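You operate a simulated robot arm through the tools that you are given. There is no shell and no other tool. Be economical: measure what you need, move in short steps, check, and stop when the job is done.

You run a simulated two-armed robot. Do the job below in one go: nothing can be reset, and whatever is moved stays where it is left.

TASK
Swap the white sheet for the blue one and stick the blue patch on it.
Fine: white sheet beside the dark plate; clamp the blue sheet with the purple lever before you stick; it stays clamped.
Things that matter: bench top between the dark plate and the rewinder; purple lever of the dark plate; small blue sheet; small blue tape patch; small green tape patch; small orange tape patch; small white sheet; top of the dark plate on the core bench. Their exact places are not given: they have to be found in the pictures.

Only the result counts: the job must be done as asked and must still hold three seconds after the hand-in. Knocking over, shifting, dropping, spilling or breaking anything else fails it. Flat cloth is picked up by pressing the open fingertips on it (5 to 10 N) and closing them slowly along it; thin cloth reads only 2 to 8 mm in the jaws.

THE ROBOT
Two 7-joint arms with two-finger parallel grippers on one trunk, on a base that drives. Base frame: it is fixed to the floor where the robot stands at the start and does not move with it; the origin is under the middle of the robot, x ahead of it, y to its left, z up; the surface under the hand at the start is at about z = 800. Readings come in mm, degrees, newtons and seconds.
The left shoulder is at the start at [20, 113, 1172], the right one opposite. With the tool pointing down near the work surface each hand reaches from about 220 to 600 mm from the robot's upright axis, wherever it stands, measured 20 degrees to its own side. Places, roughly: bench top between the dark plate and the rewinder [700, 200, 800]; purple lever of the dark plate [600, 100, 800]; top of the dark plate on the core bench [500, 0, 800]. Payload 1.57 kg a hand.
Tool frame (each hand has its own): the origin (TCP) lies between the finger pads and is the grasp point; the fingertips stand 30 mm ahead of it; z points along the fingers, y is the line along which they close. Largest opening 80 mm; finger width 17, thickness 12; the body of the gripper, 40 by 82 mm, starts 80 mm behind the TCP.
Orientation is told as [roll, pitch, yaw] about the base's x, y, z axes, in that order, counted from this pose: with the fingers straight down and closing along the base's y, the tool's x points along the base's -x, its y along +y and its z along -z.

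THE INTERFACE
- The arms move only by the tool send_rows. It takes "left_series", "right_series" or both (then of equal length, played together; a hand with none holds still); each is a list of rows, each a list of 3 entries, a list of its own where there are three numbers: the finger opening in mm, from 0 to 80, then the shift along the base's x, y, z in mm, then the turn, a rotation vector about the base's x, y, z in degrees. In form: [[gripper, [tx, ty, tz], [ax, ay, az]], ...]. A call has 1 to 10 rows; each row shifts and turns the commanded pose from where the row before left it. Rows are played at 5 a second. More than 50 mm and 8.6 degrees between two rows, or a gripper value outside its range, and nothing of the call is played. A pose out of reach is approached as far as the arm can. The call stops where the force on the tool passes 40 N (or 10 N more than at its start, if that is more) or the arm is blocked; 0.2 s more then pass. The fingers move at their own pace (about 45 mm/s each) and stop on an object; they squeeze with about 27 N. The grip force told is the motor's: it shows also when the fingers shut on nothing. Time passes only in rows, and 0.2 s behind the last, so rows that do not move let the fingers close. It gives the time, the measured TCP pose, the force on the tool (base axes), the opening and the grip force at its end, in the units of the frame above (readings bear some noise), with the torque about the TCP (base axes, N m) and any sound that the robot's microphone picked up.
- Cameras (640 x 400 px; columns grow to the right, rows downward): "scene" is now at [98.3, 5.8, 1299.5]; the picture's right is [0.07, -1.00, 0.00], its down [-0.55, -0.04, -0.84] and it looks along [0.83, 0.06, -0.55] (base axes); focal length 293 px, centre (320, 200). "left" rides on the left gripper at [72, 7, -122] in its tool frame; the picture's right is [-0.09, 1.00, 0.00], its down [-0.84, -0.08, -0.54] and it looks along [-0.54, -0.05, 0.84] (tool axes); focal length 238 px, centre (320, 200). "right" rides on the right gripper at [72, -7, -122] in its tool frame; the picture's right is [0.09, 1.00, 0.00], its down [-0.84, 0.08, -0.54] and it looks along [-0.54, 0.05, 0.84] (tool axes); focal length 238 px, centre (320, 200).
- camera(camera): a new picture of that camera. No time passes.
- raise_lower(by): slides the trunk up (or, below 0, down) by that many mm; the arms and the scene camera ride with it, the base frame stays. It gives what a move gives, with no picture.
- roll_base(legs): drives the robot by 1 to 6 legs, each [ahead, left, turn to the left] in mm, mm and degrees, along the robot's own axes; the way and the turn of a leg run together, so that a leg with both is an arc; at most 1500 mm and 180 degrees a leg. The arms and the cameras ride along, it lands a little off, and it stops where it bumps. It gives what a move gives.
- head_to(pan, tilt): turns the head with the scene camera to pan (to the left, within 80 degrees either way) and tilt (down, from -29 to 69), counted from straight ahead of the robot. It gives what a move gives.
- probe_pixels(camera, pixels): for up to 12 pixels [column, row] of the newest picture of that camera ("zoom" is the newest enlarged one), the place [x, y, z] in the base frame of the surface seen there, good to about 3 mm. No time passes.
- zoom(camera, box): a new picture of the part [left, top, right, bottom] of that camera's present view, enlarged. No time passes.
- finish_job(): hands the job in; it is judged then, once.

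Keep the steps short. Do not move on a guess: measure, check each grasp and each placing, and mend mistakes. In all there are 80 turns and 70 pictures (those below and enlarged ones count). Leave the grippers open and the arms clear of the work at the hand-in unless told otherwise, and finish with a single line.

The tools are called after "Request:" as a command line: name --argument value ..., lists and objects as JSON in quotes. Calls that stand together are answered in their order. send_rows: Moves the arms, as the interface text tells. Its arguments: {"type":"object","properties":{"left_series":{"type":"array","items":{"type":"array"}},"right_series":{"type":"array","items":{"type":"array"}}},"required":[]} The other tools are called the same way: raise_lower (by) slides the trunk up or down; roll_base (legs) drives the base; head_to (pan, tilt) turns the head that bears the scene camera; camera (camera) takes a picture; probe_pixels (camera, pixels) gives the place of the surface under pixels of a picture; zoom (camera, box) takes an enlarged picture of a part of a camera's view; finish_job () hands the job in.

At the start:

```text
time: 0.0
left_position: [396.5, 195.7, 1124.1]
left_ee_rot: [0.0, 0.0, 0.0]
left_force: [0.4, -0.2, 0.7]
left_moment: [0.01, 0.0, 0.0]
left_opening: 79.8
left_gripper_force: 0.0
right_position: [430.9, -168.0, 1106.7]
right_ee_rot: [0.1, 0.0, 0.0]
right_force: [0.7, 0.0, 0.0]
right_moment: [-0.02, 0.01, -0.01]
right_opening: 80.2
right_gripper_force: 0.0
trunk travel left (down, up): [-225.0, 345.0]
robot x, y, heading: [-0.9, 2.0, -0.0]
head pan, tilt: [4.1, 33.2]
```

scene: 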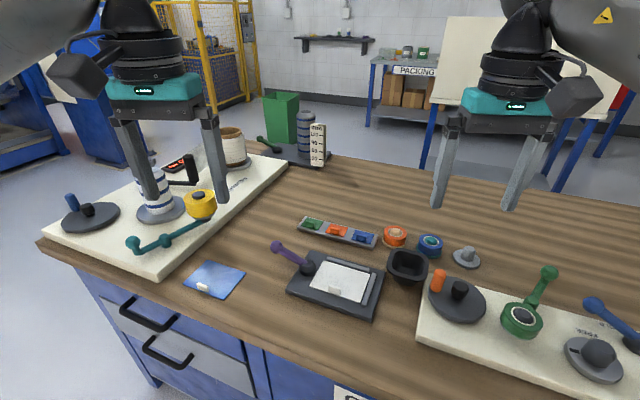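
right: 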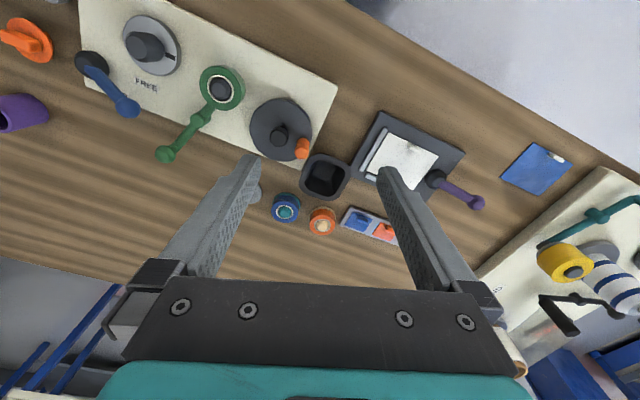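
left: 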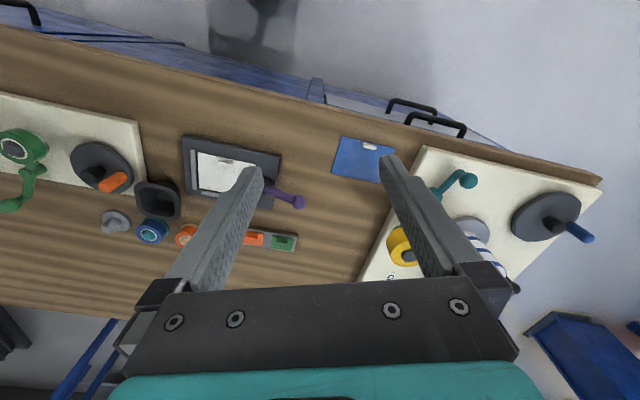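

I see the dark plate with the white sheet (340,280), the purple lever (275,247), the blue sheet (215,280) and the patch tray (337,232). I'll enlarge these and measure.

Request:
zoom --camera "scene" --box '[170, 200, 410, 350]'

Request:
probe_pixels --camera "scene" --pixels '[[275, 247], [308, 267], [340, 280], [312, 252], [384, 268], [372, 316], [289, 290], [215, 280], [202, 287], [361, 237], [337, 231], [350, 298]]'

```text
2.67 times, centred on (290, 275) of scene
```

zoom: 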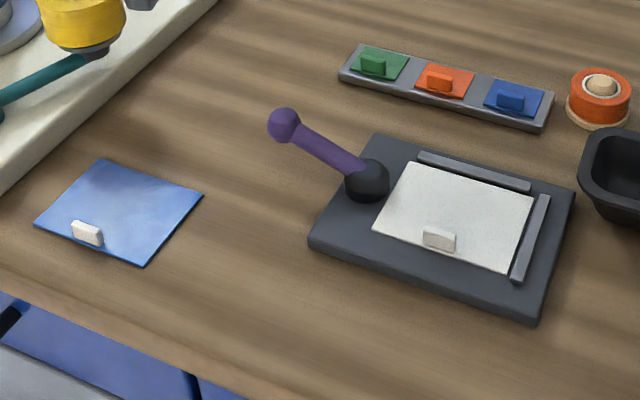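

```text
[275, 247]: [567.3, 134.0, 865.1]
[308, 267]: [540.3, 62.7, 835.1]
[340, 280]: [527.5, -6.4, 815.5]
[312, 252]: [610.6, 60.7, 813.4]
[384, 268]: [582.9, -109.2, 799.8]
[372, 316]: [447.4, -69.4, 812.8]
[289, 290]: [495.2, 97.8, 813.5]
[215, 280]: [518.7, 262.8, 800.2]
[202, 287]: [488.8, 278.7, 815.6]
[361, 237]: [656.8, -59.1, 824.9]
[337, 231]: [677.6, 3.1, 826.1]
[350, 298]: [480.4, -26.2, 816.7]
```

I'll measure details in the enlarged picture: sheet corners, tabs, fences, patch tabs, lever.

Request:
probe_pixels --camera "zoom" --pixels '[[411, 164], [532, 200], [505, 269], [376, 231], [440, 237], [420, 157], [528, 187], [546, 198], [515, 279], [367, 178], [284, 124], [330, 150]]'

Request:
probe_pixels --camera "zoom" --pixels '[[103, 161], [201, 194], [144, 263], [36, 223], [87, 231], [512, 95], [510, 103], [490, 104], [540, 112], [372, 62], [440, 81], [375, 140]]'

Request:
zoom --camera "left" --box '[90, 120, 330, 270]'

Request:
zoom --camera "scene" --box '[265, 225, 395, 325]'

```text
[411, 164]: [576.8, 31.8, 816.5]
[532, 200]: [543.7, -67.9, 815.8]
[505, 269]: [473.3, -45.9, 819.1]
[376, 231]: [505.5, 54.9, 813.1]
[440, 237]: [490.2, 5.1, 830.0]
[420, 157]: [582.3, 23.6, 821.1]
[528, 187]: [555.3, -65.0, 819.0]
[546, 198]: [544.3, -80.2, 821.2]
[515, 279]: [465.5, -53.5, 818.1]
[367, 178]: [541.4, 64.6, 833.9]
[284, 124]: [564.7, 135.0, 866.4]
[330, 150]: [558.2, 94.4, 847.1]
```

```text
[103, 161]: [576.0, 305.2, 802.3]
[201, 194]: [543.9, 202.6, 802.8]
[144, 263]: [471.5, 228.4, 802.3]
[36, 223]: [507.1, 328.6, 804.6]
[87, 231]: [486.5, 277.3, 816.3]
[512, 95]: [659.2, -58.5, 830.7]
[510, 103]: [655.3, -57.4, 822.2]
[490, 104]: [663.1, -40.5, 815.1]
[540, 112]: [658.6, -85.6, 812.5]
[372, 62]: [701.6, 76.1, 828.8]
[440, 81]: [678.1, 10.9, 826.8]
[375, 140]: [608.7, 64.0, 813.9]
```

```text
2.67 times, centred on (210, 195) of left
```

zoom: 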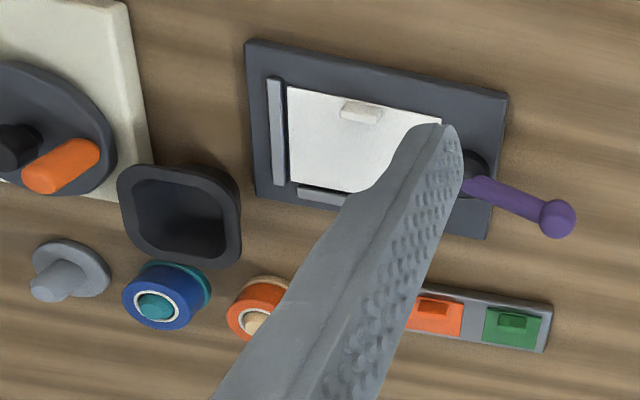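

```text
4.00 times, centred on (330, 275) of scene
```

zoom: 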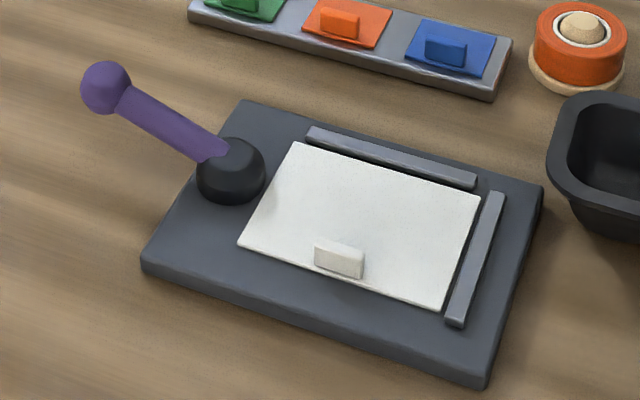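

The sheets carry small tabs. I'll probe the bench front edge, the rewinder board edge and free bench top before planning.

Request:
camera --camera "scene"

Request:
probe_pixels --camera "scene" --pixels '[[160, 280], [220, 225], [280, 172], [100, 265], [200, 322], [310, 375], [245, 250], [260, 235], [250, 270], [300, 225], [240, 225], [200, 207]]'

Request:
head_to --pan 10 --tilt 60

Request:
camera --camera "scene"

```text
63 pictures are left
```

scene: 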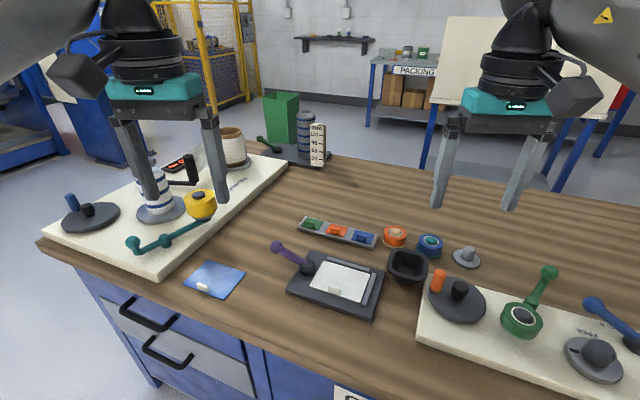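

```text
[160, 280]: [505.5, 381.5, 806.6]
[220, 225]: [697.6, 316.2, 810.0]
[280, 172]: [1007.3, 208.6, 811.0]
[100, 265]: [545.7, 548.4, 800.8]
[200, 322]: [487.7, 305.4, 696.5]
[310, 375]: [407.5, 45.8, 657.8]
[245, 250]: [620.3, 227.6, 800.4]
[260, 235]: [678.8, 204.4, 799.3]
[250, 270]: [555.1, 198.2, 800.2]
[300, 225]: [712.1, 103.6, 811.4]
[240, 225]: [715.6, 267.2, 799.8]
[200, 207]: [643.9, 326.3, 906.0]
```

```text
time: 0.9
left_position: [397.6, 195.1, 1124.6]
left_ee_rot: [0.0, 0.0, 0.1]
left_force: [-0.2, -0.3, 0.2]
left_moment: [-0.01, 0.0, 0.03]
left_opening: 79.7
left_gripper_force: 0.1
right_position: [430.7, -169.5, 1106.7]
right_ee_rot: [0.0, 0.0, 0.0]
right_force: [-0.7, 0.2, 0.3]
right_moment: [-0.01, -0.02, 0.05]
right_opening: 80.1
right_gripper_force: 0.0
trunk travel left (down, up): [-225.0, 345.0]
robot x, y, heading: [0.1, 1.0, 0.0]
head pan, tilt: [10.0, 60.0]
```

```text
62 pictures are left
```

scene: 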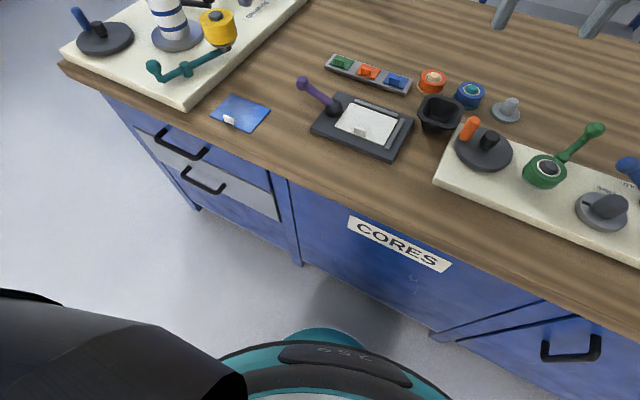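

I want the work within reach, so I check how far the base front is from the bench.

Request:
probe_pixels --camera "scene" --pixels '[[320, 332], [325, 310], [370, 315], [430, 335], [400, 375], [300, 262], [430, 330], [360, 285]]'

```text
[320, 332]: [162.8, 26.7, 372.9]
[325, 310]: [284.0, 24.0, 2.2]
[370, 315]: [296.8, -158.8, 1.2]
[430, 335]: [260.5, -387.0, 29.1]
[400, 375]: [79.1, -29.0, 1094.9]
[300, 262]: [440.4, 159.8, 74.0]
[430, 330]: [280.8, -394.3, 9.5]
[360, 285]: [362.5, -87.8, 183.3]
```

Base front is near x=165 and the bench face is at about x=390, rotated -18°. I'll turn to face the bench squarely, then move 100 ahead and 90 left.

Request:
roll_base --legs '[[0, 0, -18], [95, 90, 0]]'

Request:
head_to --pan 12 --tilt 52

Request:
camera --camera "scene"

```text
time: 3.2
left_position: [559.0, 118.0, 1123.2]
left_ee_rot: [0.1, 0.1, -17.9]
left_force: [0.2, -1.0, -0.5]
left_moment: [0.0, 0.01, 0.0]
left_opening: 80.1
left_gripper_force: 0.0
right_position: [477.4, -240.0, 1107.2]
right_ee_rot: [0.1, 0.0, -18.1]
right_force: [0.4, 0.1, -0.3]
right_moment: [0.02, 0.04, 0.01]
right_opening: 80.2
right_gripper_force: 0.0
trunk travel left (down, up): [-225.0, 345.0]
robot x, y, heading: [119.1, 55.2, -18.3]
head pan, tilt: [10.0, 60.0]
```

```text
time: 3.9
left_position: [558.3, 117.1, 1124.6]
left_ee_rot: [0.0, 0.0, -18.0]
left_force: [0.4, 0.5, 0.9]
left_moment: [-0.01, 0.03, 0.04]
left_opening: 80.2
left_gripper_force: 0.0
right_position: [475.6, -239.2, 1107.2]
right_ee_rot: [0.1, 0.0, -18.2]
right_force: [-0.4, -0.5, 0.1]
right_moment: [0.01, -0.02, -0.03]
right_opening: 80.1
right_gripper_force: 0.0
trunk travel left (down, up): [-225.0, 345.0]
robot x, y, heading: [120.2, 55.7, -18.1]
head pan, tilt: [12.0, 52.0]
```

```text
61 pictures are left
```

scene: 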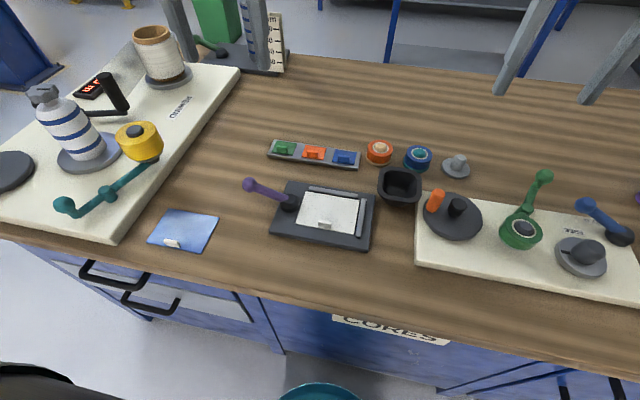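

Well aligned. I take an enlarged view and measure again.

Request:
zoom --camera "scene" --box '[140, 130, 390, 260]'

Request:
zoom --camera "scene" --box '[240, 165, 384, 255]'

Request:
probe_pixels --camera "zoom" --pixels '[[362, 218], [362, 228], [345, 218], [378, 222], [290, 116], [540, 165], [500, 295], [240, 268], [230, 160], [40, 85], [215, 170], [530, 290]]'

```text
2.56 times, centred on (265, 195) of scene
```

zoom: 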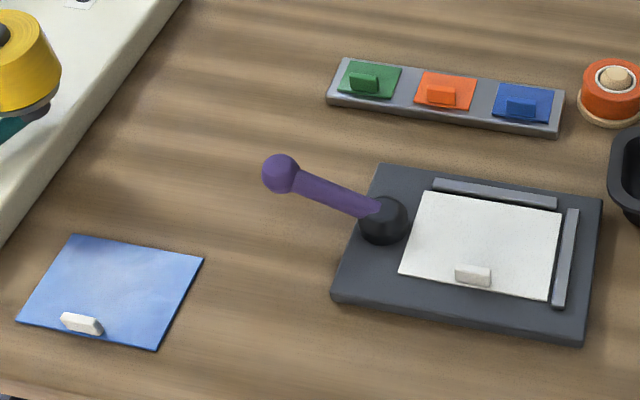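

```text
4.44 times, centred on (312, 210) of scene
```

zoom: 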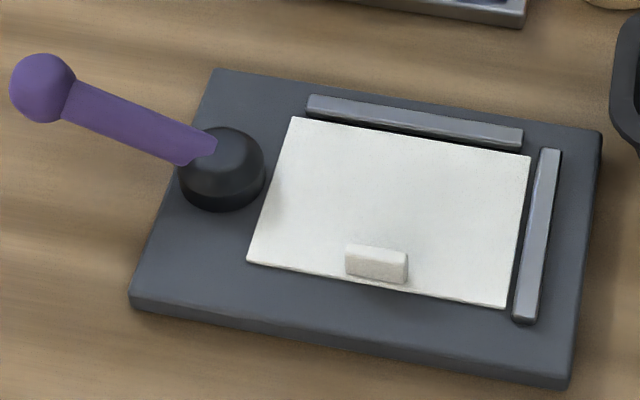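

```text
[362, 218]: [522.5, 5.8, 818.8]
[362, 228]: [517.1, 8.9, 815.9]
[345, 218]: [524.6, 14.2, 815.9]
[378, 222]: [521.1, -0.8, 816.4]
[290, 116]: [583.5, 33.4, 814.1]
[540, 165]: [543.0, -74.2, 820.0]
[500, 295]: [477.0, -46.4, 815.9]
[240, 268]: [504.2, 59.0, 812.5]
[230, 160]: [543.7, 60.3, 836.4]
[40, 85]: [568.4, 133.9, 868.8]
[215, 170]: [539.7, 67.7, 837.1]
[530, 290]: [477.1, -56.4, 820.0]
```

Now I probe the white tab, the other tabs follow from the coarser picture.

Request:
probe_pixels --camera "zoom" --pixels '[[352, 248], [376, 249], [403, 253], [348, 272], [376, 268], [404, 280], [376, 279], [340, 262], [414, 268], [376, 240]]'

Request:
zoom --camera "scene" --box '[140, 195, 236, 255]'

Request:
probe_pixels --camera "zoom" --pixels '[[200, 281], [230, 292], [262, 304], [230, 315], [198, 300], [262, 330], [205, 105], [516, 148], [395, 380], [58, 310]]'

```text
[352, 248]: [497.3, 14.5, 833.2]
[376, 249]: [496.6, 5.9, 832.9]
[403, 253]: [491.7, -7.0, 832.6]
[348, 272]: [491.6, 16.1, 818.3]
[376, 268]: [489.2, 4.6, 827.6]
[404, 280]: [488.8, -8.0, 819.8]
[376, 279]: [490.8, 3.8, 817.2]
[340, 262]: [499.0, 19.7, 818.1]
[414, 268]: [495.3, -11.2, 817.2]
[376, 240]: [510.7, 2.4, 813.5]
```

```text
6.67 times, centred on (188, 225) of scene
```

zoom: 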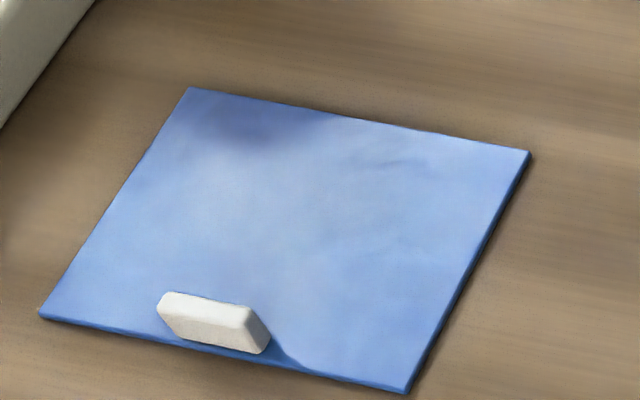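

```text
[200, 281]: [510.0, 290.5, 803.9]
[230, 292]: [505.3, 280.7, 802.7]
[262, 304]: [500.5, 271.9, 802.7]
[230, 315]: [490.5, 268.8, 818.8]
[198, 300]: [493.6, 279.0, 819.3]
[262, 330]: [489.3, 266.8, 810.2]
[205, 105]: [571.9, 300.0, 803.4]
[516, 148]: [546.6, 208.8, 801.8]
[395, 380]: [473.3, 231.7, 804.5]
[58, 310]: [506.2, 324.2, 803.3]
```

White tab: centre about (493.5, 3.5), top z 833, 24 mm wide. The left hand already has yaw -18°, which lines up with it. I move it above the tab with opening 50.

Request:
send_rows --left_series '[[50, [-16, -28, -35], [0, 0, 0]], [50, [-16, -28, -35], [0, 0, 0]], [50, [-16, -28, -35], [0, 0, 0]], [50, [-16, -29, -40], [0, 0, 0]], [50, [0, 0, -40], [0, 0, 0]], [50, [0, 0, -30], [0, 0, 0]], [50, [0, 0, 0], [0, 0, 0]]]'

Request:
camera --camera "left"

Request:
camera --camera "scene"

```text
refused: row 4 steps farther than a row can; nothing moved
```

```text
57 pictures are left
```

left: 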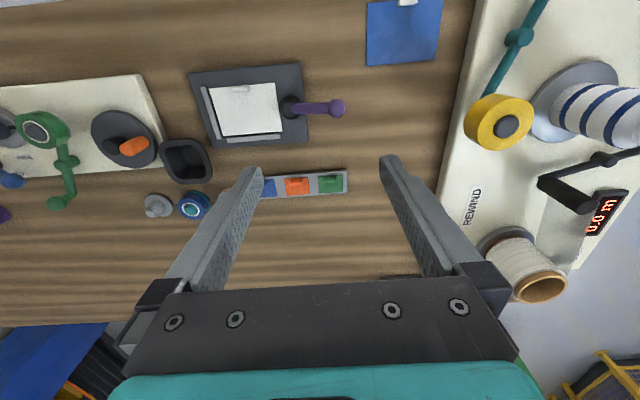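

```text
56 pictures are left
```

scene: 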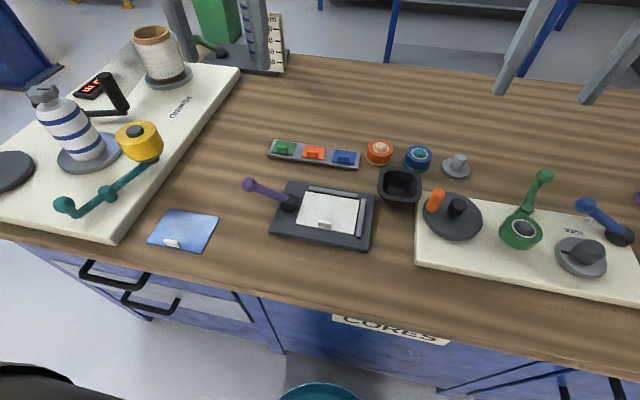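

The left board reads "REWIND", so the place beside the plate is as planned. I resend with smaller steps.

Request:
send_rows --left_series '[[50, [-16, -28, -32], [0, 0, 0]], [50, [-16, -28, -32], [0, 0, 0]], [50, [-16, -28, -32], [0, 0, 0]], [50, [-16, -29, -32], [0, 0, 0]], [50, [0, 0, -40], [0, 0, 0]], [50, [0, 0, -40], [0, 0, 0]], [50, [0, 0, 0], [0, 0, 0]]]'

Request:
camera --camera "scene"

Request:
camera --camera "left"

```text
time: 5.5
left_position: [493.8, 5.8, 915.8]
left_ee_rot: [0.0, 0.1, -18.0]
left_force: [-0.1, -0.6, 0.2]
left_moment: [0.03, 0.02, -0.02]
left_opening: 50.1
left_gripper_force: 0.1
right_position: [475.9, -240.0, 1106.5]
right_ee_rot: [0.0, 0.0, -18.1]
right_force: [0.1, -0.9, -0.2]
right_moment: [0.0, -0.01, -0.01]
right_opening: 79.9
right_gripper_force: 0.1
trunk travel left (down, up): [-225.0, 345.0]
robot x, y, heading: [121.1, 58.4, -18.1]
head pan, tilt: [12.0, 52.0]
```

```text
55 pictures are left
```

scene: 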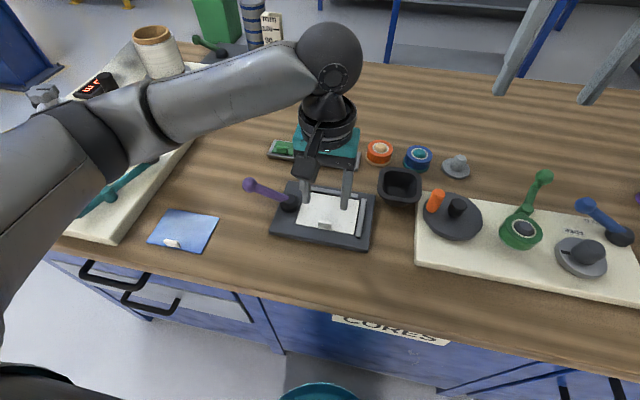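

```text
54 pictures are left
```

left: 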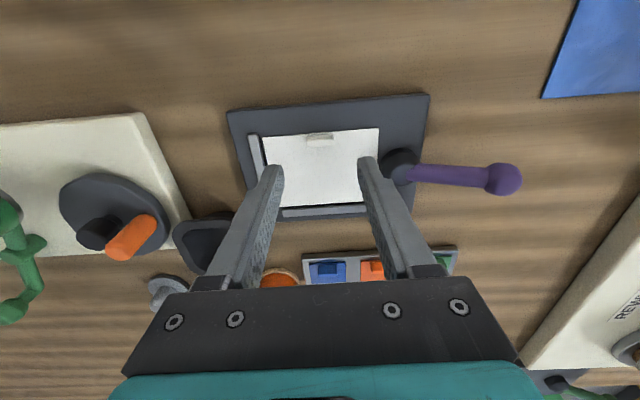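

The tab (320,140) lies midway between the fingertips. I lower by 65 and close.

Request:
send_rows --left_series '[[50, [0, -1, -35], [0, 0, 0]], [50, [0, 0, -20], [0, 0, 0]], [50, [0, 0, -9], [0, 0, 0]], [50, [0, 0, 0], [0, 0, 0]]]'

Request:
zoom --camera "scene" --box '[240, 150, 400, 250]'

Request:
zoom --camera "left" --box '[220, 80, 420, 230]'

```text
time: 6.5
left_position: [494.3, 3.4, 852.5]
left_ee_rot: [0.0, 0.0, -17.8]
left_force: [-0.3, 0.6, -0.7]
left_moment: [0.01, -0.01, -0.02]
left_opening: 50.3
left_gripper_force: 0.1
right_position: [476.2, -239.9, 1106.9]
right_ee_rot: [0.0, 0.0, -18.2]
right_force: [0.8, 0.6, 0.5]
right_moment: [-0.02, -0.01, 0.0]
right_opening: 80.0
right_gripper_force: 0.1
trunk travel left (down, up): [-225.0, 345.0]
robot x, y, heading: [120.1, 57.6, -18.0]
head pan, tilt: [12.0, 52.0]
```

```text
4.00 times, centred on (320, 200) of scene
```

zoom: 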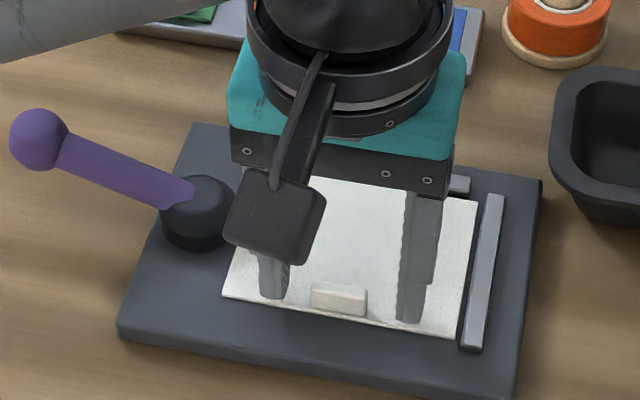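

```text
2.67 times, centred on (320, 155) of left
```

zoom: 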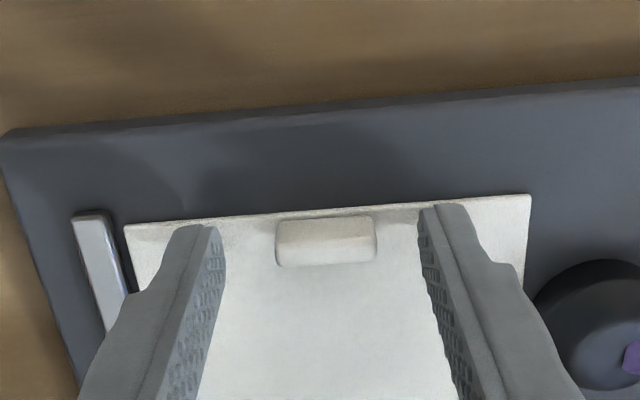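

The tab sits slightly nearer the robot than the finger middle; I shift 4 mm towards the robot, lower 2, and close.

Request:
send_rows --left_series '[[50, [-3.8, 0.6, -2], [0, 0, 0]], [35, [0, 0, 0], [0, 0, 0]], [25, [0, 0, 0], [0, 0, 0]], [15, [0, 0, 0], [0, 0, 0]], [15, [0, 0, 0], [0, 0, 0]]]'

Request:
zoom --camera "left" --box '[220, 80, 420, 230]'

```text
time: 7.7
left_position: [491.4, 4.6, 850.1]
left_ee_rot: [0.0, 0.0, -18.0]
left_force: [0.1, 0.1, 0.5]
left_moment: [-0.01, 0.01, -0.02]
left_opening: 24.4
left_gripper_force: 27.4
right_position: [476.4, -239.6, 1106.5]
right_ee_rot: [0.0, 0.0, -18.1]
right_force: [0.3, 0.5, 0.1]
right_moment: [-0.04, -0.03, 0.01]
right_opening: 79.9
right_gripper_force: 0.0
trunk travel left (down, up): [-225.0, 345.0]
robot x, y, heading: [115.7, 54.7, -17.9]
head pan, tilt: [12.0, 52.0]
```

```text
2.67 times, centred on (320, 155) of left
```

zoom: 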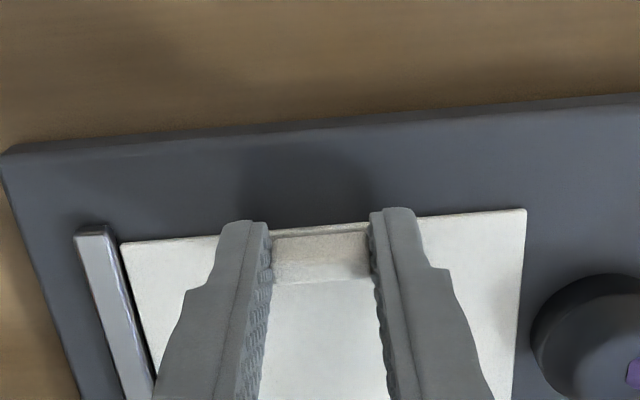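

Gripped at 24.4 mm with 27 N. I lift straight up and look.

Request:
send_rows --left_series '[[15, [0, 0, 15], [0, 0, 0]], [15, [0, 0, 35], [0, 0, 0]], [15, [0, 0, 40], [0, 0, 0]], [15, [0, 0, 20], [0, 0, 0]], [15, [0, 0, 0], [0, 0, 0]]]'

Request:
zoom --camera "scene" --box '[200, 110, 440, 260]'

```text
time: 8.9
left_position: [489.0, 3.4, 960.2]
left_ee_rot: [0.0, -0.1, -17.9]
left_force: [0.4, 0.4, -0.2]
left_moment: [-0.05, -0.01, 0.0]
left_opening: 24.8
left_gripper_force: 27.4
right_position: [476.8, -239.3, 1106.0]
right_ee_rot: [0.0, 0.0, -18.1]
right_force: [-0.1, 0.3, -0.1]
right_moment: [-0.01, 0.01, 0.01]
right_opening: 80.0
right_gripper_force: 0.0
trunk travel left (down, up): [-225.0, 345.0]
robot x, y, heading: [117.7, 56.1, -18.2]
head pan, tilt: [12.0, 52.0]
```

```text
2.67 times, centred on (320, 185) of scene
```

zoom: 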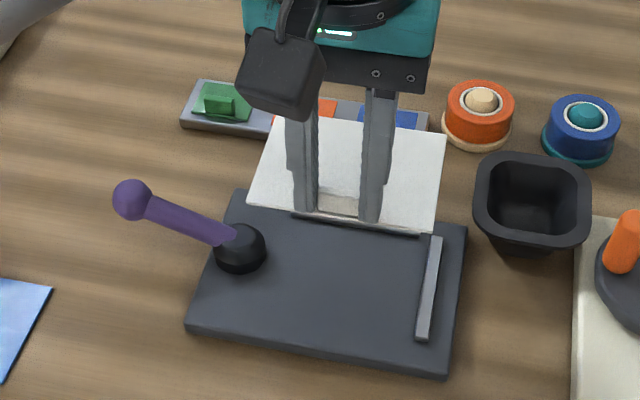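

The sheet hangs rigid and flat. I carry it to the free bench between plate and rewinder: shift (+117,+227), keeping height.

Request:
send_rows --left_series '[[15, [19.5, 37.8, 0], [0, 0, 0]], [15, [19.5, 37.8, 0], [0, 0, 0]], [15, [19.5, 37.8, 0], [0, 0, 0]], [15, [19.5, 37.8, 0], [0, 0, 0]], [15, [19.5, 37.8, 0], [0, 0, 0]], [15, [19.5, 37.8, 0], [0, 0, 0]], [15, [0, 0, -45], [0, 0, 0]], [15, [0, 0, -35], [0, 0, 0]], [15, [0, 0, 0], [0, 0, 0]]]'

Request:
camera --camera "scene"

```text
time: 10.9
left_position: [609.0, 231.3, 880.5]
left_ee_rot: [0.1, 0.1, -18.1]
left_force: [-0.5, -1.1, 0.2]
left_moment: [0.04, 0.01, 0.03]
left_opening: 24.6
left_gripper_force: 26.7
right_position: [477.5, -239.4, 1106.5]
right_ee_rot: [0.0, 0.0, -18.1]
right_force: [0.0, 0.2, 0.7]
right_moment: [0.0, -0.01, 0.0]
right_opening: 79.8
right_gripper_force: 0.1
trunk travel left (down, up): [-225.0, 345.0]
robot x, y, heading: [119.0, 58.2, -18.1]
head pan, tilt: [12.0, 52.0]
```

```text
49 pictures are left
```

scene: 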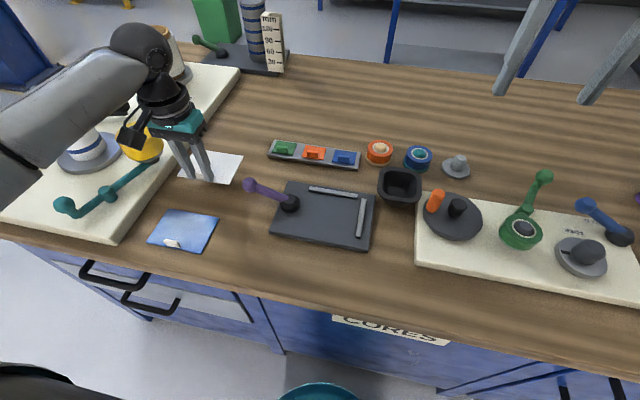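

The sheet hovers over clear bench. I lower 43 in small steps to set it down.

Request:
send_rows --left_series '[[15, [0, 0, -25], [0, 0, 0]], [15, [0, 0, -12], [0, 0, 0]], [15, [0, 0, -5], [0, 0, 0]], [15, [0, 0, -2], [0, 0, 0]], [15, [0, 0, 0], [0, 0, 0]]]'

Request:
zoom --camera "scene" --box '[110, 110, 270, 210]'

```text
time: 12.1
left_position: [609.2, 230.6, 835.4]
left_ee_rot: [0.0, 0.1, -18.1]
left_force: [-1.2, 0.3, -0.8]
left_moment: [0.01, 0.03, 0.01]
left_opening: 24.7
left_gripper_force: 26.9
right_position: [476.8, -239.3, 1108.1]
right_ee_rot: [0.0, 0.0, -18.1]
right_force: [-0.1, -0.6, -0.8]
right_moment: [0.02, -0.04, -0.01]
right_opening: 80.1
right_gripper_force: 0.1
trunk travel left (down, up): [-225.0, 345.0]
robot x, y, heading: [118.0, 55.6, -18.2]
head pan, tilt: [12.0, 52.0]
```

```text
4.00 times, centred on (190, 160) of scene
```

zoom: 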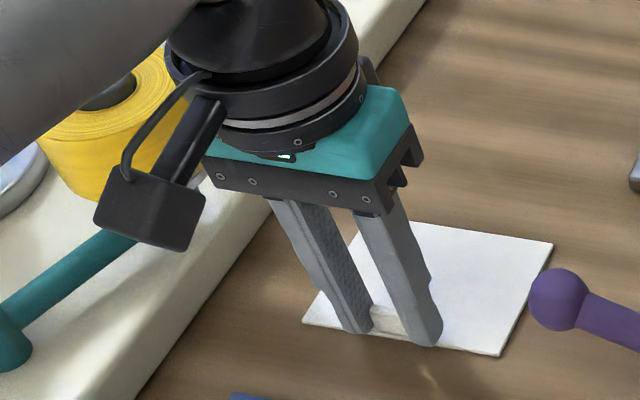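

Nearly touching, still no contact force. I go down a little further while watching the force.

Request:
send_rows --left_series '[[15, [0, 0, -1], [0, 0, 0]], [15, [0, 0, -1], [0, 0, 0]], [15, [0, 0, 0], [0, 0, 0]]]'

```text
time: 12.9
left_position: [608.8, 229.6, 836.1]
left_ee_rot: [0.0, -0.1, -18.2]
left_force: [-0.9, 1.3, 15.0]
left_moment: [0.07, 0.02, -0.01]
left_opening: 24.7
left_gripper_force: 27.3
right_position: [476.8, -238.8, 1106.4]
right_ee_rot: [0.0, -0.1, -18.2]
right_force: [0.4, 0.7, 0.1]
right_moment: [-0.04, -0.01, -0.02]
right_opening: 80.2
right_gripper_force: 0.0
trunk travel left (down, up): [-225.0, 345.0]
robot x, y, heading: [117.3, 54.9, -17.9]
head pan, tilt: [12.0, 52.0]
```

Contact at 15 N, so it is down. I raise the command 1 mm, open, and rise.

Request:
send_rows --left_series '[[15, [0, 0, 1], [0, 0, 0]], [35, [0, 0, 0], [0, 0, 0]], [45, [0, 0, 0], [0, 0, 0]], [45, [0, 0, 20], [0, 0, 0]], [45, [0, 0, 40], [0, 0, 0]], [45, [0, 0, 40], [0, 0, 0]], [45, [0, 0, 0], [0, 0, 0]]]'

Request:
camera --camera "scene"

```text
time: 14.5
left_position: [609.4, 230.1, 934.7]
left_ee_rot: [0.0, 0.0, -18.0]
left_force: [0.0, 0.0, 0.0]
left_moment: [-0.02, 0.01, -0.01]
left_opening: 44.9
left_gripper_force: 0.1
right_position: [476.5, -239.9, 1107.7]
right_ee_rot: [0.0, -0.1, -18.1]
right_force: [-0.4, -0.2, -0.4]
right_moment: [-0.01, -0.02, -0.02]
right_opening: 79.8
right_gripper_force: 0.0
trunk travel left (down, up): [-225.0, 345.0]
robot x, y, heading: [120.4, 55.3, -18.2]
head pan, tilt: [12.0, 52.0]
```

```text
47 pictures are left
```

scene: 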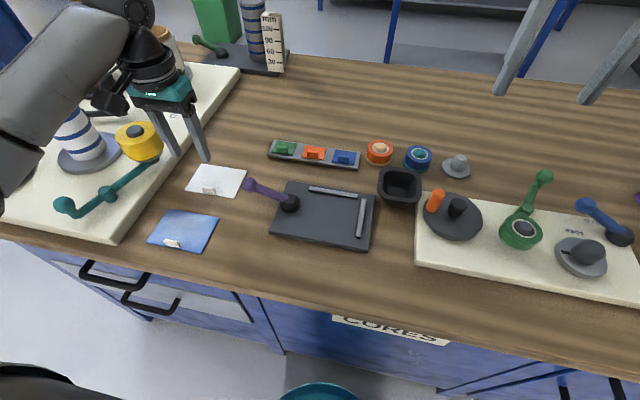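

White sheet is laid down. I move the left hand over the blue sheet's tab near (491,276).

Request:
send_rows --left_series '[[50, [-39.5, 15.3, 0], [0, 0, 0]], [50, [-39.5, 15.3, 0], [0, 0, 0]], [50, [-39.5, 15.4, -15], [0, 0, 0]], [50, [0, 0, -30], [0, 0, 0]], [50, [0, 0, 0], [0, 0, 0]]]'

Request:
camera --camera "left"

Request:
zoom --camera "scene" --box '[110, 160, 270, 260]'

```text
time: 15.7
left_position: [488.9, 274.6, 889.9]
left_ee_rot: [0.1, 0.1, -18.1]
left_force: [0.1, 0.1, 0.1]
left_moment: [-0.02, 0.0, -0.01]
left_opening: 49.7
left_gripper_force: 0.1
right_position: [476.6, -240.0, 1107.8]
right_ee_rot: [-0.1, 0.0, -18.1]
right_force: [-0.5, 0.2, 0.1]
right_moment: [-0.01, 0.04, 0.02]
right_opening: 79.9
right_gripper_force: 0.0
trunk travel left (down, up): [-225.0, 345.0]
robot x, y, heading: [118.1, 56.5, -18.0]
head pan, tilt: [12.0, 52.0]
```

```text
46 pictures are left
```

left: 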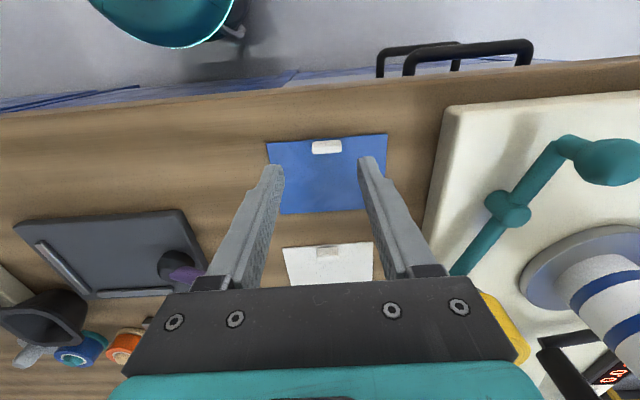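

```text
4.00 times, centred on (190, 210) of scene
```

zoom: 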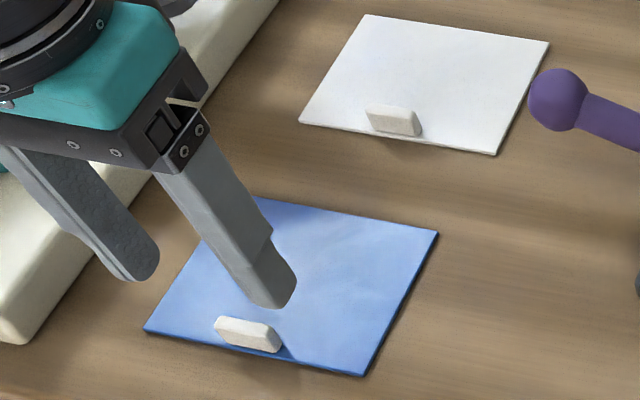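

Nearly centred. I probe the tab in the left picture to fix its position.

Request:
probe_pixels --camera "left" --pixels '[[315, 148], [326, 147], [339, 146], [326, 142], [267, 144], [386, 134], [283, 213], [318, 255], [329, 253]]'

```text
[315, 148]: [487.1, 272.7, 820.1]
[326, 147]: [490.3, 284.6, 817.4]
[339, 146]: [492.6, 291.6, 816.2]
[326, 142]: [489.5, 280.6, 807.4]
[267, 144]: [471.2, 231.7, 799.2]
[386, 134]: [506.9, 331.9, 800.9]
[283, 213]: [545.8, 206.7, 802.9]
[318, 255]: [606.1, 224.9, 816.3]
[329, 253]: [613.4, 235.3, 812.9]
```

Tab centre is about (491.5,281). I shift (+2,+6), lower to just above the sheet and look.

Request:
send_rows --left_series '[[50, [2, 6, -25], [0, 0, 0]], [50, [0, 0, -20], [0, 0, 0]], [50, [0, 0, -5], [0, 0, 0]], [50, [0, 0, 0], [0, 0, 0]]]'

Request:
zoom --camera "left" --box '[220, 80, 420, 230]'

```text
time: 16.7
left_position: [491.7, 284.0, 839.5]
left_ee_rot: [0.0, 0.0, -18.0]
left_force: [0.3, -0.6, 0.3]
left_moment: [0.02, 0.02, 0.0]
left_opening: 49.9
left_gripper_force: 0.1
right_position: [475.2, -239.8, 1107.5]
right_ee_rot: [-0.1, 0.1, -18.1]
right_force: [-0.4, -0.3, -0.1]
right_moment: [-0.01, 0.0, 0.01]
right_opening: 80.0
right_gripper_force: 0.0
trunk travel left (down, up): [-225.0, 345.0]
robot x, y, heading: [120.9, 57.8, -18.3]
head pan, tilt: [12.0, 52.0]
```

```text
2.67 times, centred on (320, 155) of left
```

zoom: 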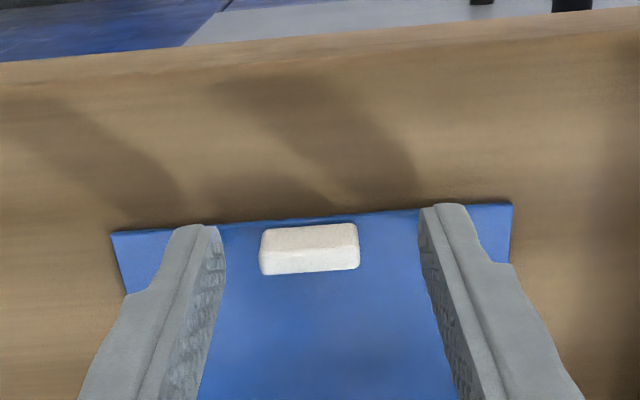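

Tab is 3 mm to the right-hand side of the middle; I correct by (-3,-2.3), lower 3 and close.

Request:
send_rows --left_series '[[50, [-3, -2.3, -2.5], [0, 0, 0]], [35, [0, 0, 0], [0, 0, 0]], [25, [0, 0, 0], [0, 0, 0]], [15, [0, 0, 0], [0, 0, 0]], [15, [0, 0, 0], [0, 0, 0]]]'

Request:
zoom --camera "left" --box '[220, 80, 420, 230]'

```text
time: 17.9
left_position: [487.9, 278.9, 836.7]
left_ee_rot: [-0.1, -0.1, -18.1]
left_force: [0.7, 0.4, 0.4]
left_moment: [-0.03, 0.02, 0.02]
left_opening: 24.8
left_gripper_force: 26.5
right_position: [476.8, -239.0, 1107.7]
right_ee_rot: [0.1, 0.0, -18.1]
right_force: [-1.0, 0.0, 0.0]
right_moment: [-0.01, 0.0, 0.0]
right_opening: 79.9
right_gripper_force: 0.1
trunk travel left (down, up): [-225.0, 345.0]
robot x, y, heading: [121.5, 52.0, -17.9]
head pan, tilt: [12.0, 52.0]
```

```text
2.67 times, centred on (320, 155) of left
```

zoom: 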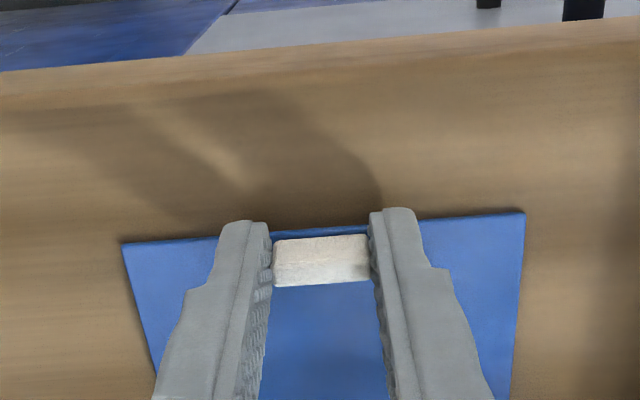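

Gripped squarely, same as the white one. I lift 110 and carry it back by (+2.5,-276.5), where the white tab was, staying above the lever.

Request:
send_rows --left_series '[[15, [0, 0, 15], [0, 0, 0]], [15, [0, 0, 45], [0, 0, 0]], [15, [0, 0, 45], [0, 0, 0]], [15, [0.5, -46, 0], [0, 0, 0]], [15, [0.5, -46, 0], [0, 0, 0]], [15, [0.5, -46, 0], [0, 0, 0]], [15, [0.5, -46, 0], [0, 0, 0]], [15, [0.5, -46, 0], [0, 0, 0]], [15, [0, -46.5, 0], [0, 0, 0]], [15, [0, 0, 0], [0, 0, 0]]]'

Request:
zoom --camera "scene" --box '[200, 110, 440, 260]'

```text
time: 20.1
left_position: [488.0, 1.3, 942.4]
left_ee_rot: [0.0, -0.1, -18.0]
left_force: [0.2, 0.2, -0.4]
left_moment: [0.03, 0.01, -0.01]
left_opening: 24.8
left_gripper_force: 27.2
right_position: [476.8, -238.9, 1107.3]
right_ee_rot: [0.0, 0.0, -18.0]
right_force: [0.3, 0.4, -0.4]
right_moment: [0.0, 0.03, 0.0]
right_opening: 79.9
right_gripper_force: 0.1
trunk travel left (down, up): [-225.0, 345.0]
robot x, y, heading: [117.2, 55.6, -18.1]
head pan, tilt: [12.0, 52.0]
```

```text
2.67 times, centred on (320, 185) of scene
```

zoom: 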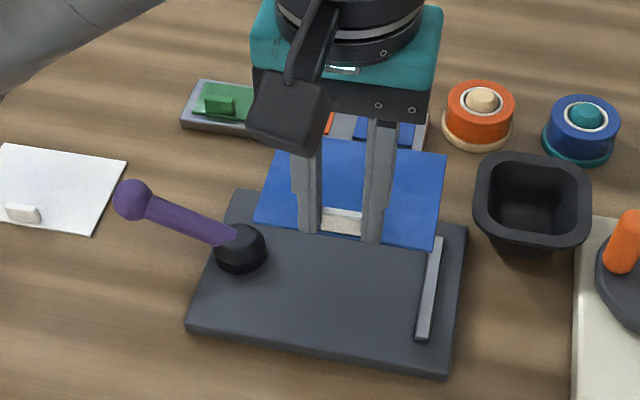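

Blue sheet hangs above the plate. I lower it to about 10 mm above and check alignment with the fences.

Request:
send_rows --left_series '[[15, [0, 0, -40], [0, 0, 0]], [15, [0, 0, -30], [0, 0, 0]], [15, [0, 0, -14], [0, 0, 0]], [15, [0, 0, 0], [0, 0, 0]]]'

Request:
zoom --camera "scene" --box '[240, 150, 400, 250]'

Request:
zoom --camera "left" --box '[220, 80, 420, 230]'

```text
time: 21.1
left_position: [488.2, 4.8, 859.1]
left_ee_rot: [0.0, 0.0, -18.0]
left_force: [-0.6, 0.1, 0.1]
left_moment: [0.02, 0.0, -0.01]
left_opening: 24.3
left_gripper_force: 27.7
right_position: [476.1, -239.0, 1106.8]
right_ee_rot: [0.0, -0.1, -18.1]
right_force: [-0.3, 0.7, -0.4]
right_moment: [0.0, -0.03, 0.03]
right_opening: 79.9
right_gripper_force: 0.1
trunk travel left (down, up): [-225.0, 345.0]
robot x, y, heading: [118.7, 59.5, -18.1]
head pan, tilt: [12.0, 52.0]
```

```text
4.00 times, centred on (320, 200) of scene
```

zoom: 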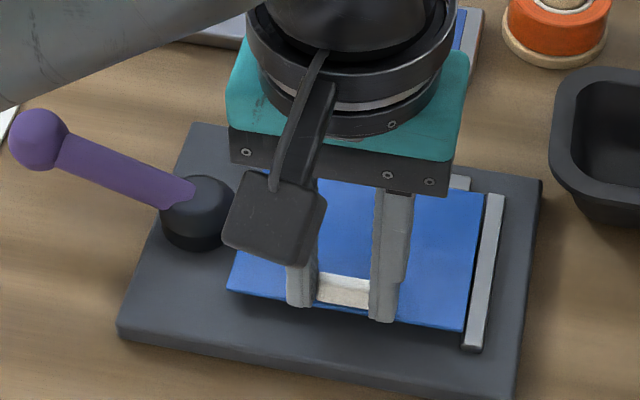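

```text
2.67 times, centred on (320, 155) of left
```

zoom: 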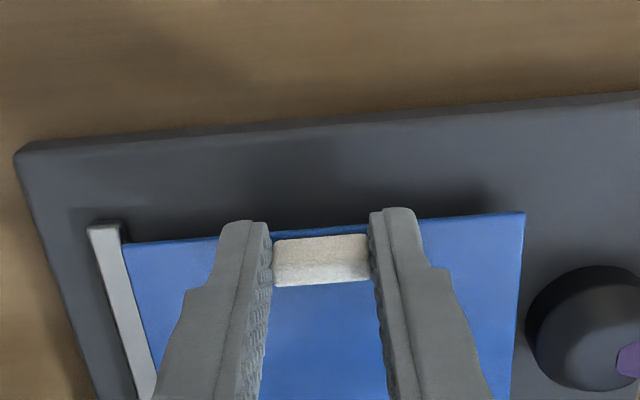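

Lateral alignment matches how the white sheet lay. I lower to contact.

Request:
send_rows --left_series '[[15, [0, 0, -6], [0, 0, 0]], [15, [0, 0, -2], [0, 0, 0]], [15, [0, 0, -1], [0, 0, 0]], [15, [0, 0, 0], [0, 0, 0]]]'

```text
time: 22.1
left_position: [489.9, 3.0, 850.9]
left_ee_rot: [0.0, -0.3, -17.9]
left_force: [1.0, 3.6, 16.6]
left_moment: [-0.4, -0.02, 0.0]
left_opening: 24.9
left_gripper_force: 27.1
right_position: [475.4, -239.2, 1107.7]
right_ee_rot: [0.0, -0.1, -18.0]
right_force: [-0.2, 0.0, -0.2]
right_moment: [0.0, -0.01, -0.02]
right_opening: 80.0
right_gripper_force: 0.2
trunk travel left (down, up): [-225.0, 345.0]
robot x, y, heading: [115.4, 58.6, -18.0]
head pan, tilt: [12.0, 52.0]
```

The torque suggests contact on the right side, maybe the fence. I look before releasing.

Request:
zoom --camera "left" --box '[220, 80, 420, 230]'

Request:
zoom --camera "scene" --box '[270, 170, 390, 245]'

```text
2.67 times, centred on (320, 155) of left
```

zoom: 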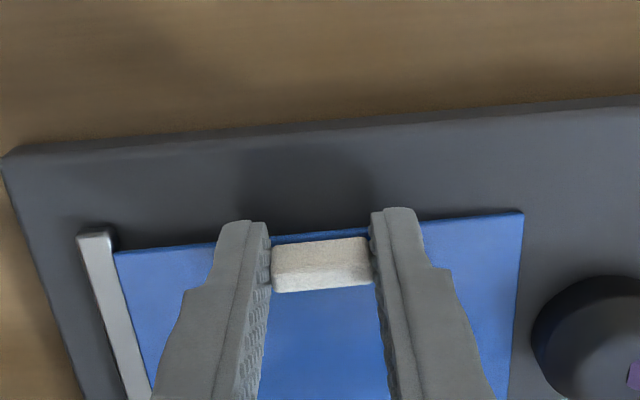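

```text
5.33 times, centred on (330, 208) of scene
```

zoom: 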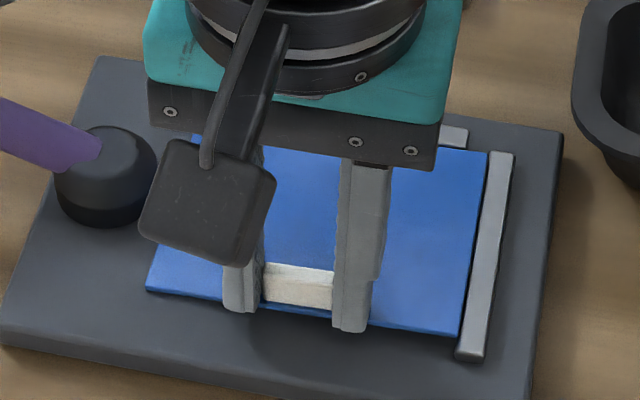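

It is brushing the right fence. I lift 4, shift 3 mm away from it (left), and lower again.

Request:
send_rows --left_series '[[15, [0, 0, 4], [0, 0, 0]], [15, [1, 3, 0], [0, 0, 0]], [15, [0, 0, -2], [0, 0, 0]], [15, [0, 0, -1], [0, 0, 0]], [15, [0, 0, -1], [0, 0, 0]], [15, [0, 0, 0], [0, 0, 0]]]'

Request:
zoom --camera "left" --box '[220, 80, 420, 230]'

```text
time: 23.5
left_position: [491.0, 6.6, 849.1]
left_ee_rot: [-0.1, 0.0, -18.0]
left_force: [-0.7, -0.1, -0.1]
left_moment: [0.01, 0.05, -0.03]
left_opening: 24.6
left_gripper_force: 26.9
right_position: [475.4, -239.5, 1107.0]
right_ee_rot: [0.0, -0.1, -18.1]
right_force: [-0.8, 1.0, -0.1]
right_moment: [-0.01, 0.05, 0.01]
right_opening: 80.0
right_gripper_force: 0.0
trunk travel left (down, up): [-225.0, 345.0]
robot x, y, heading: [118.3, 54.2, -17.9]
head pan, tilt: [12.0, 52.0]
```

```text
2.67 times, centred on (320, 155) of left
```

zoom: 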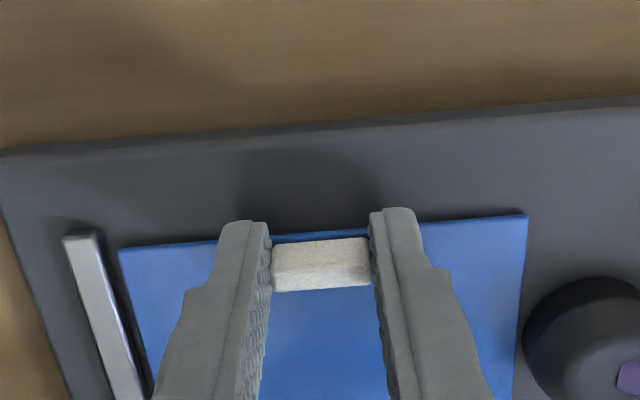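

Clear of the fence now, no load yet. I lower the last mm until contact.

Request:
send_rows --left_series '[[15, [0, 0, -1], [0, 0, 0]], [15, [0, 0, -0.7], [0, 0, 0]], [15, [0, 0, 0], [0, 0, 0]]]'

```text
time: 24.3
left_position: [491.2, 6.2, 848.0]
left_ee_rot: [0.0, 0.0, -18.1]
left_force: [0.1, 0.4, 2.5]
left_moment: [0.08, -0.08, 0.0]
left_opening: 24.7
left_gripper_force: 27.0
right_position: [476.9, -238.9, 1106.9]
right_ee_rot: [0.0, 0.0, -18.1]
right_force: [-1.0, 0.3, 0.7]
right_moment: [-0.02, 0.01, 0.01]
right_opening: 80.3
right_gripper_force: 0.1
trunk travel left (down, up): [-225.0, 345.0]
robot x, y, heading: [122.2, 57.4, -18.2]
head pan, tilt: [12.0, 52.0]
```

Light contact of 2.5 N. I release, rise, and draw the hand to the left for a clear view.

Request:
send_rows --left_series '[[30, [0, 0, 0], [0, 0, 0]], [45, [0, 0, 0], [0, 0, 0]], [45, [0, 0, 20], [0, 0, 0]], [45, [0, 0, 45], [0, 0, 0]], [45, [0, 0, 45], [0, 0, 0]], [45, [0, 45, 20], [0, 0, 0]], [45, [0, 45, 0], [0, 0, 0]], [45, [0, 45, 0], [0, 0, 0]], [45, [0, 45, 0], [0, 0, 0]]]'

Request:
zoom --camera "scene" --box '[240, 165, 384, 255]'

Request:
probe_pixels --camera "zoom" --pixels '[[43, 88], [110, 110], [170, 140], [200, 155], [225, 150], [225, 190], [190, 180], [262, 170]]'

```text
time: 26.3
left_position: [492.3, 186.7, 977.0]
left_ee_rot: [0.0, 0.0, -18.1]
left_force: [0.1, -0.5, -0.1]
left_moment: [-0.01, -0.03, -0.02]
left_opening: 44.9
left_gripper_force: 0.0
right_position: [475.1, -238.2, 1107.4]
right_ee_rot: [0.0, 0.0, -18.1]
right_force: [0.0, -0.3, 0.9]
right_moment: [-0.04, 0.02, 0.01]
right_opening: 79.9
right_gripper_force: 0.1
trunk travel left (down, up): [-225.0, 345.0]
robot x, y, heading: [122.1, 59.1, -18.1]
head pan, tilt: [12.0, 52.0]
```

```text
4.44 times, centred on (312, 210) of scene
```

zoom: 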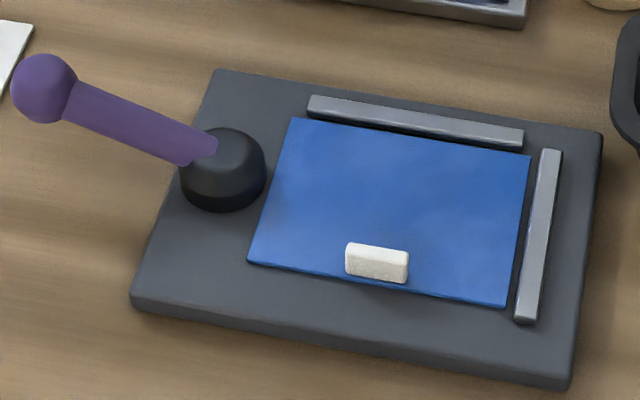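

```text
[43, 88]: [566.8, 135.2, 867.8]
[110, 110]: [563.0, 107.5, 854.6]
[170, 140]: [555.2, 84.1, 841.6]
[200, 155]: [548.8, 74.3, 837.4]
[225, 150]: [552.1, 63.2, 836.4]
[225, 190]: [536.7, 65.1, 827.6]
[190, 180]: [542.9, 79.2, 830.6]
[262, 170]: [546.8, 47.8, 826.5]
```

The blue sheet lies exactly where the white one was. The lever shaft runs from hub (548,65) left to the ball (567,135,867). I'll straddle it with fingers closing across it: turn the left hand -86° and go above it.

Request:
send_rows --left_series '[[30, [7.2, -6.9, 0], [0, 0, -8.55]], [30, [7.2, -6.9, 0], [0, 0, -8.55]], [30, [7.2, -6.9, 0], [0, 0, -8.55]], [30, [7.2, -6.9, 0], [0, 0, -8.55]], [30, [7.2, -6.9, 0], [0, 0, -8.55]], [30, [7.2, -6.9, 0], [0, 0, -8.55]], [30, [7.2, -6.9, 0], [0, 0, -8.55]], [30, [7.2, -6.9, 0], [0, 0, -8.55]], [30, [7.2, -6.9, 0], [0, 0, -8.55]], [30, [7.2, -6.9, 0], [0, 0, -8.55]]]'

Request:
camera --camera "left"

Request:
camera --camera "scene"

```text
time: 28.5
left_position: [562.5, 118.3, 977.9]
left_ee_rot: [0.0, 0.0, -103.6]
left_force: [0.0, -0.3, -0.2]
left_moment: [0.03, 0.0, -0.04]
left_opening: 30.0
left_gripper_force: 0.2
right_position: [476.4, -239.8, 1107.1]
right_ee_rot: [0.0, 0.0, -18.1]
right_force: [0.3, -0.2, 0.5]
right_moment: [-0.01, 0.03, 0.01]
right_opening: 80.1
right_gripper_force: 0.2
trunk travel left (down, up): [-225.0, 345.0]
robot x, y, heading: [121.4, 52.5, -18.3]
head pan, tilt: [12.0, 52.0]
```

```text
35 pictures are left
```

left: 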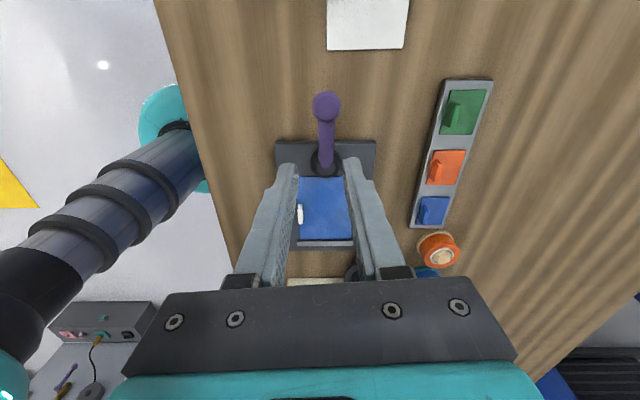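

```text
34 pictures are left
```

scene: 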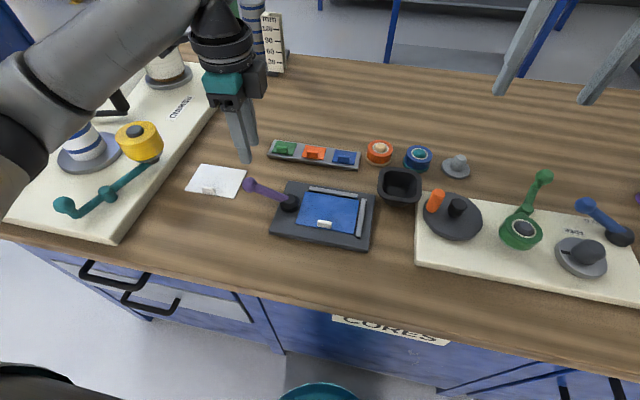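

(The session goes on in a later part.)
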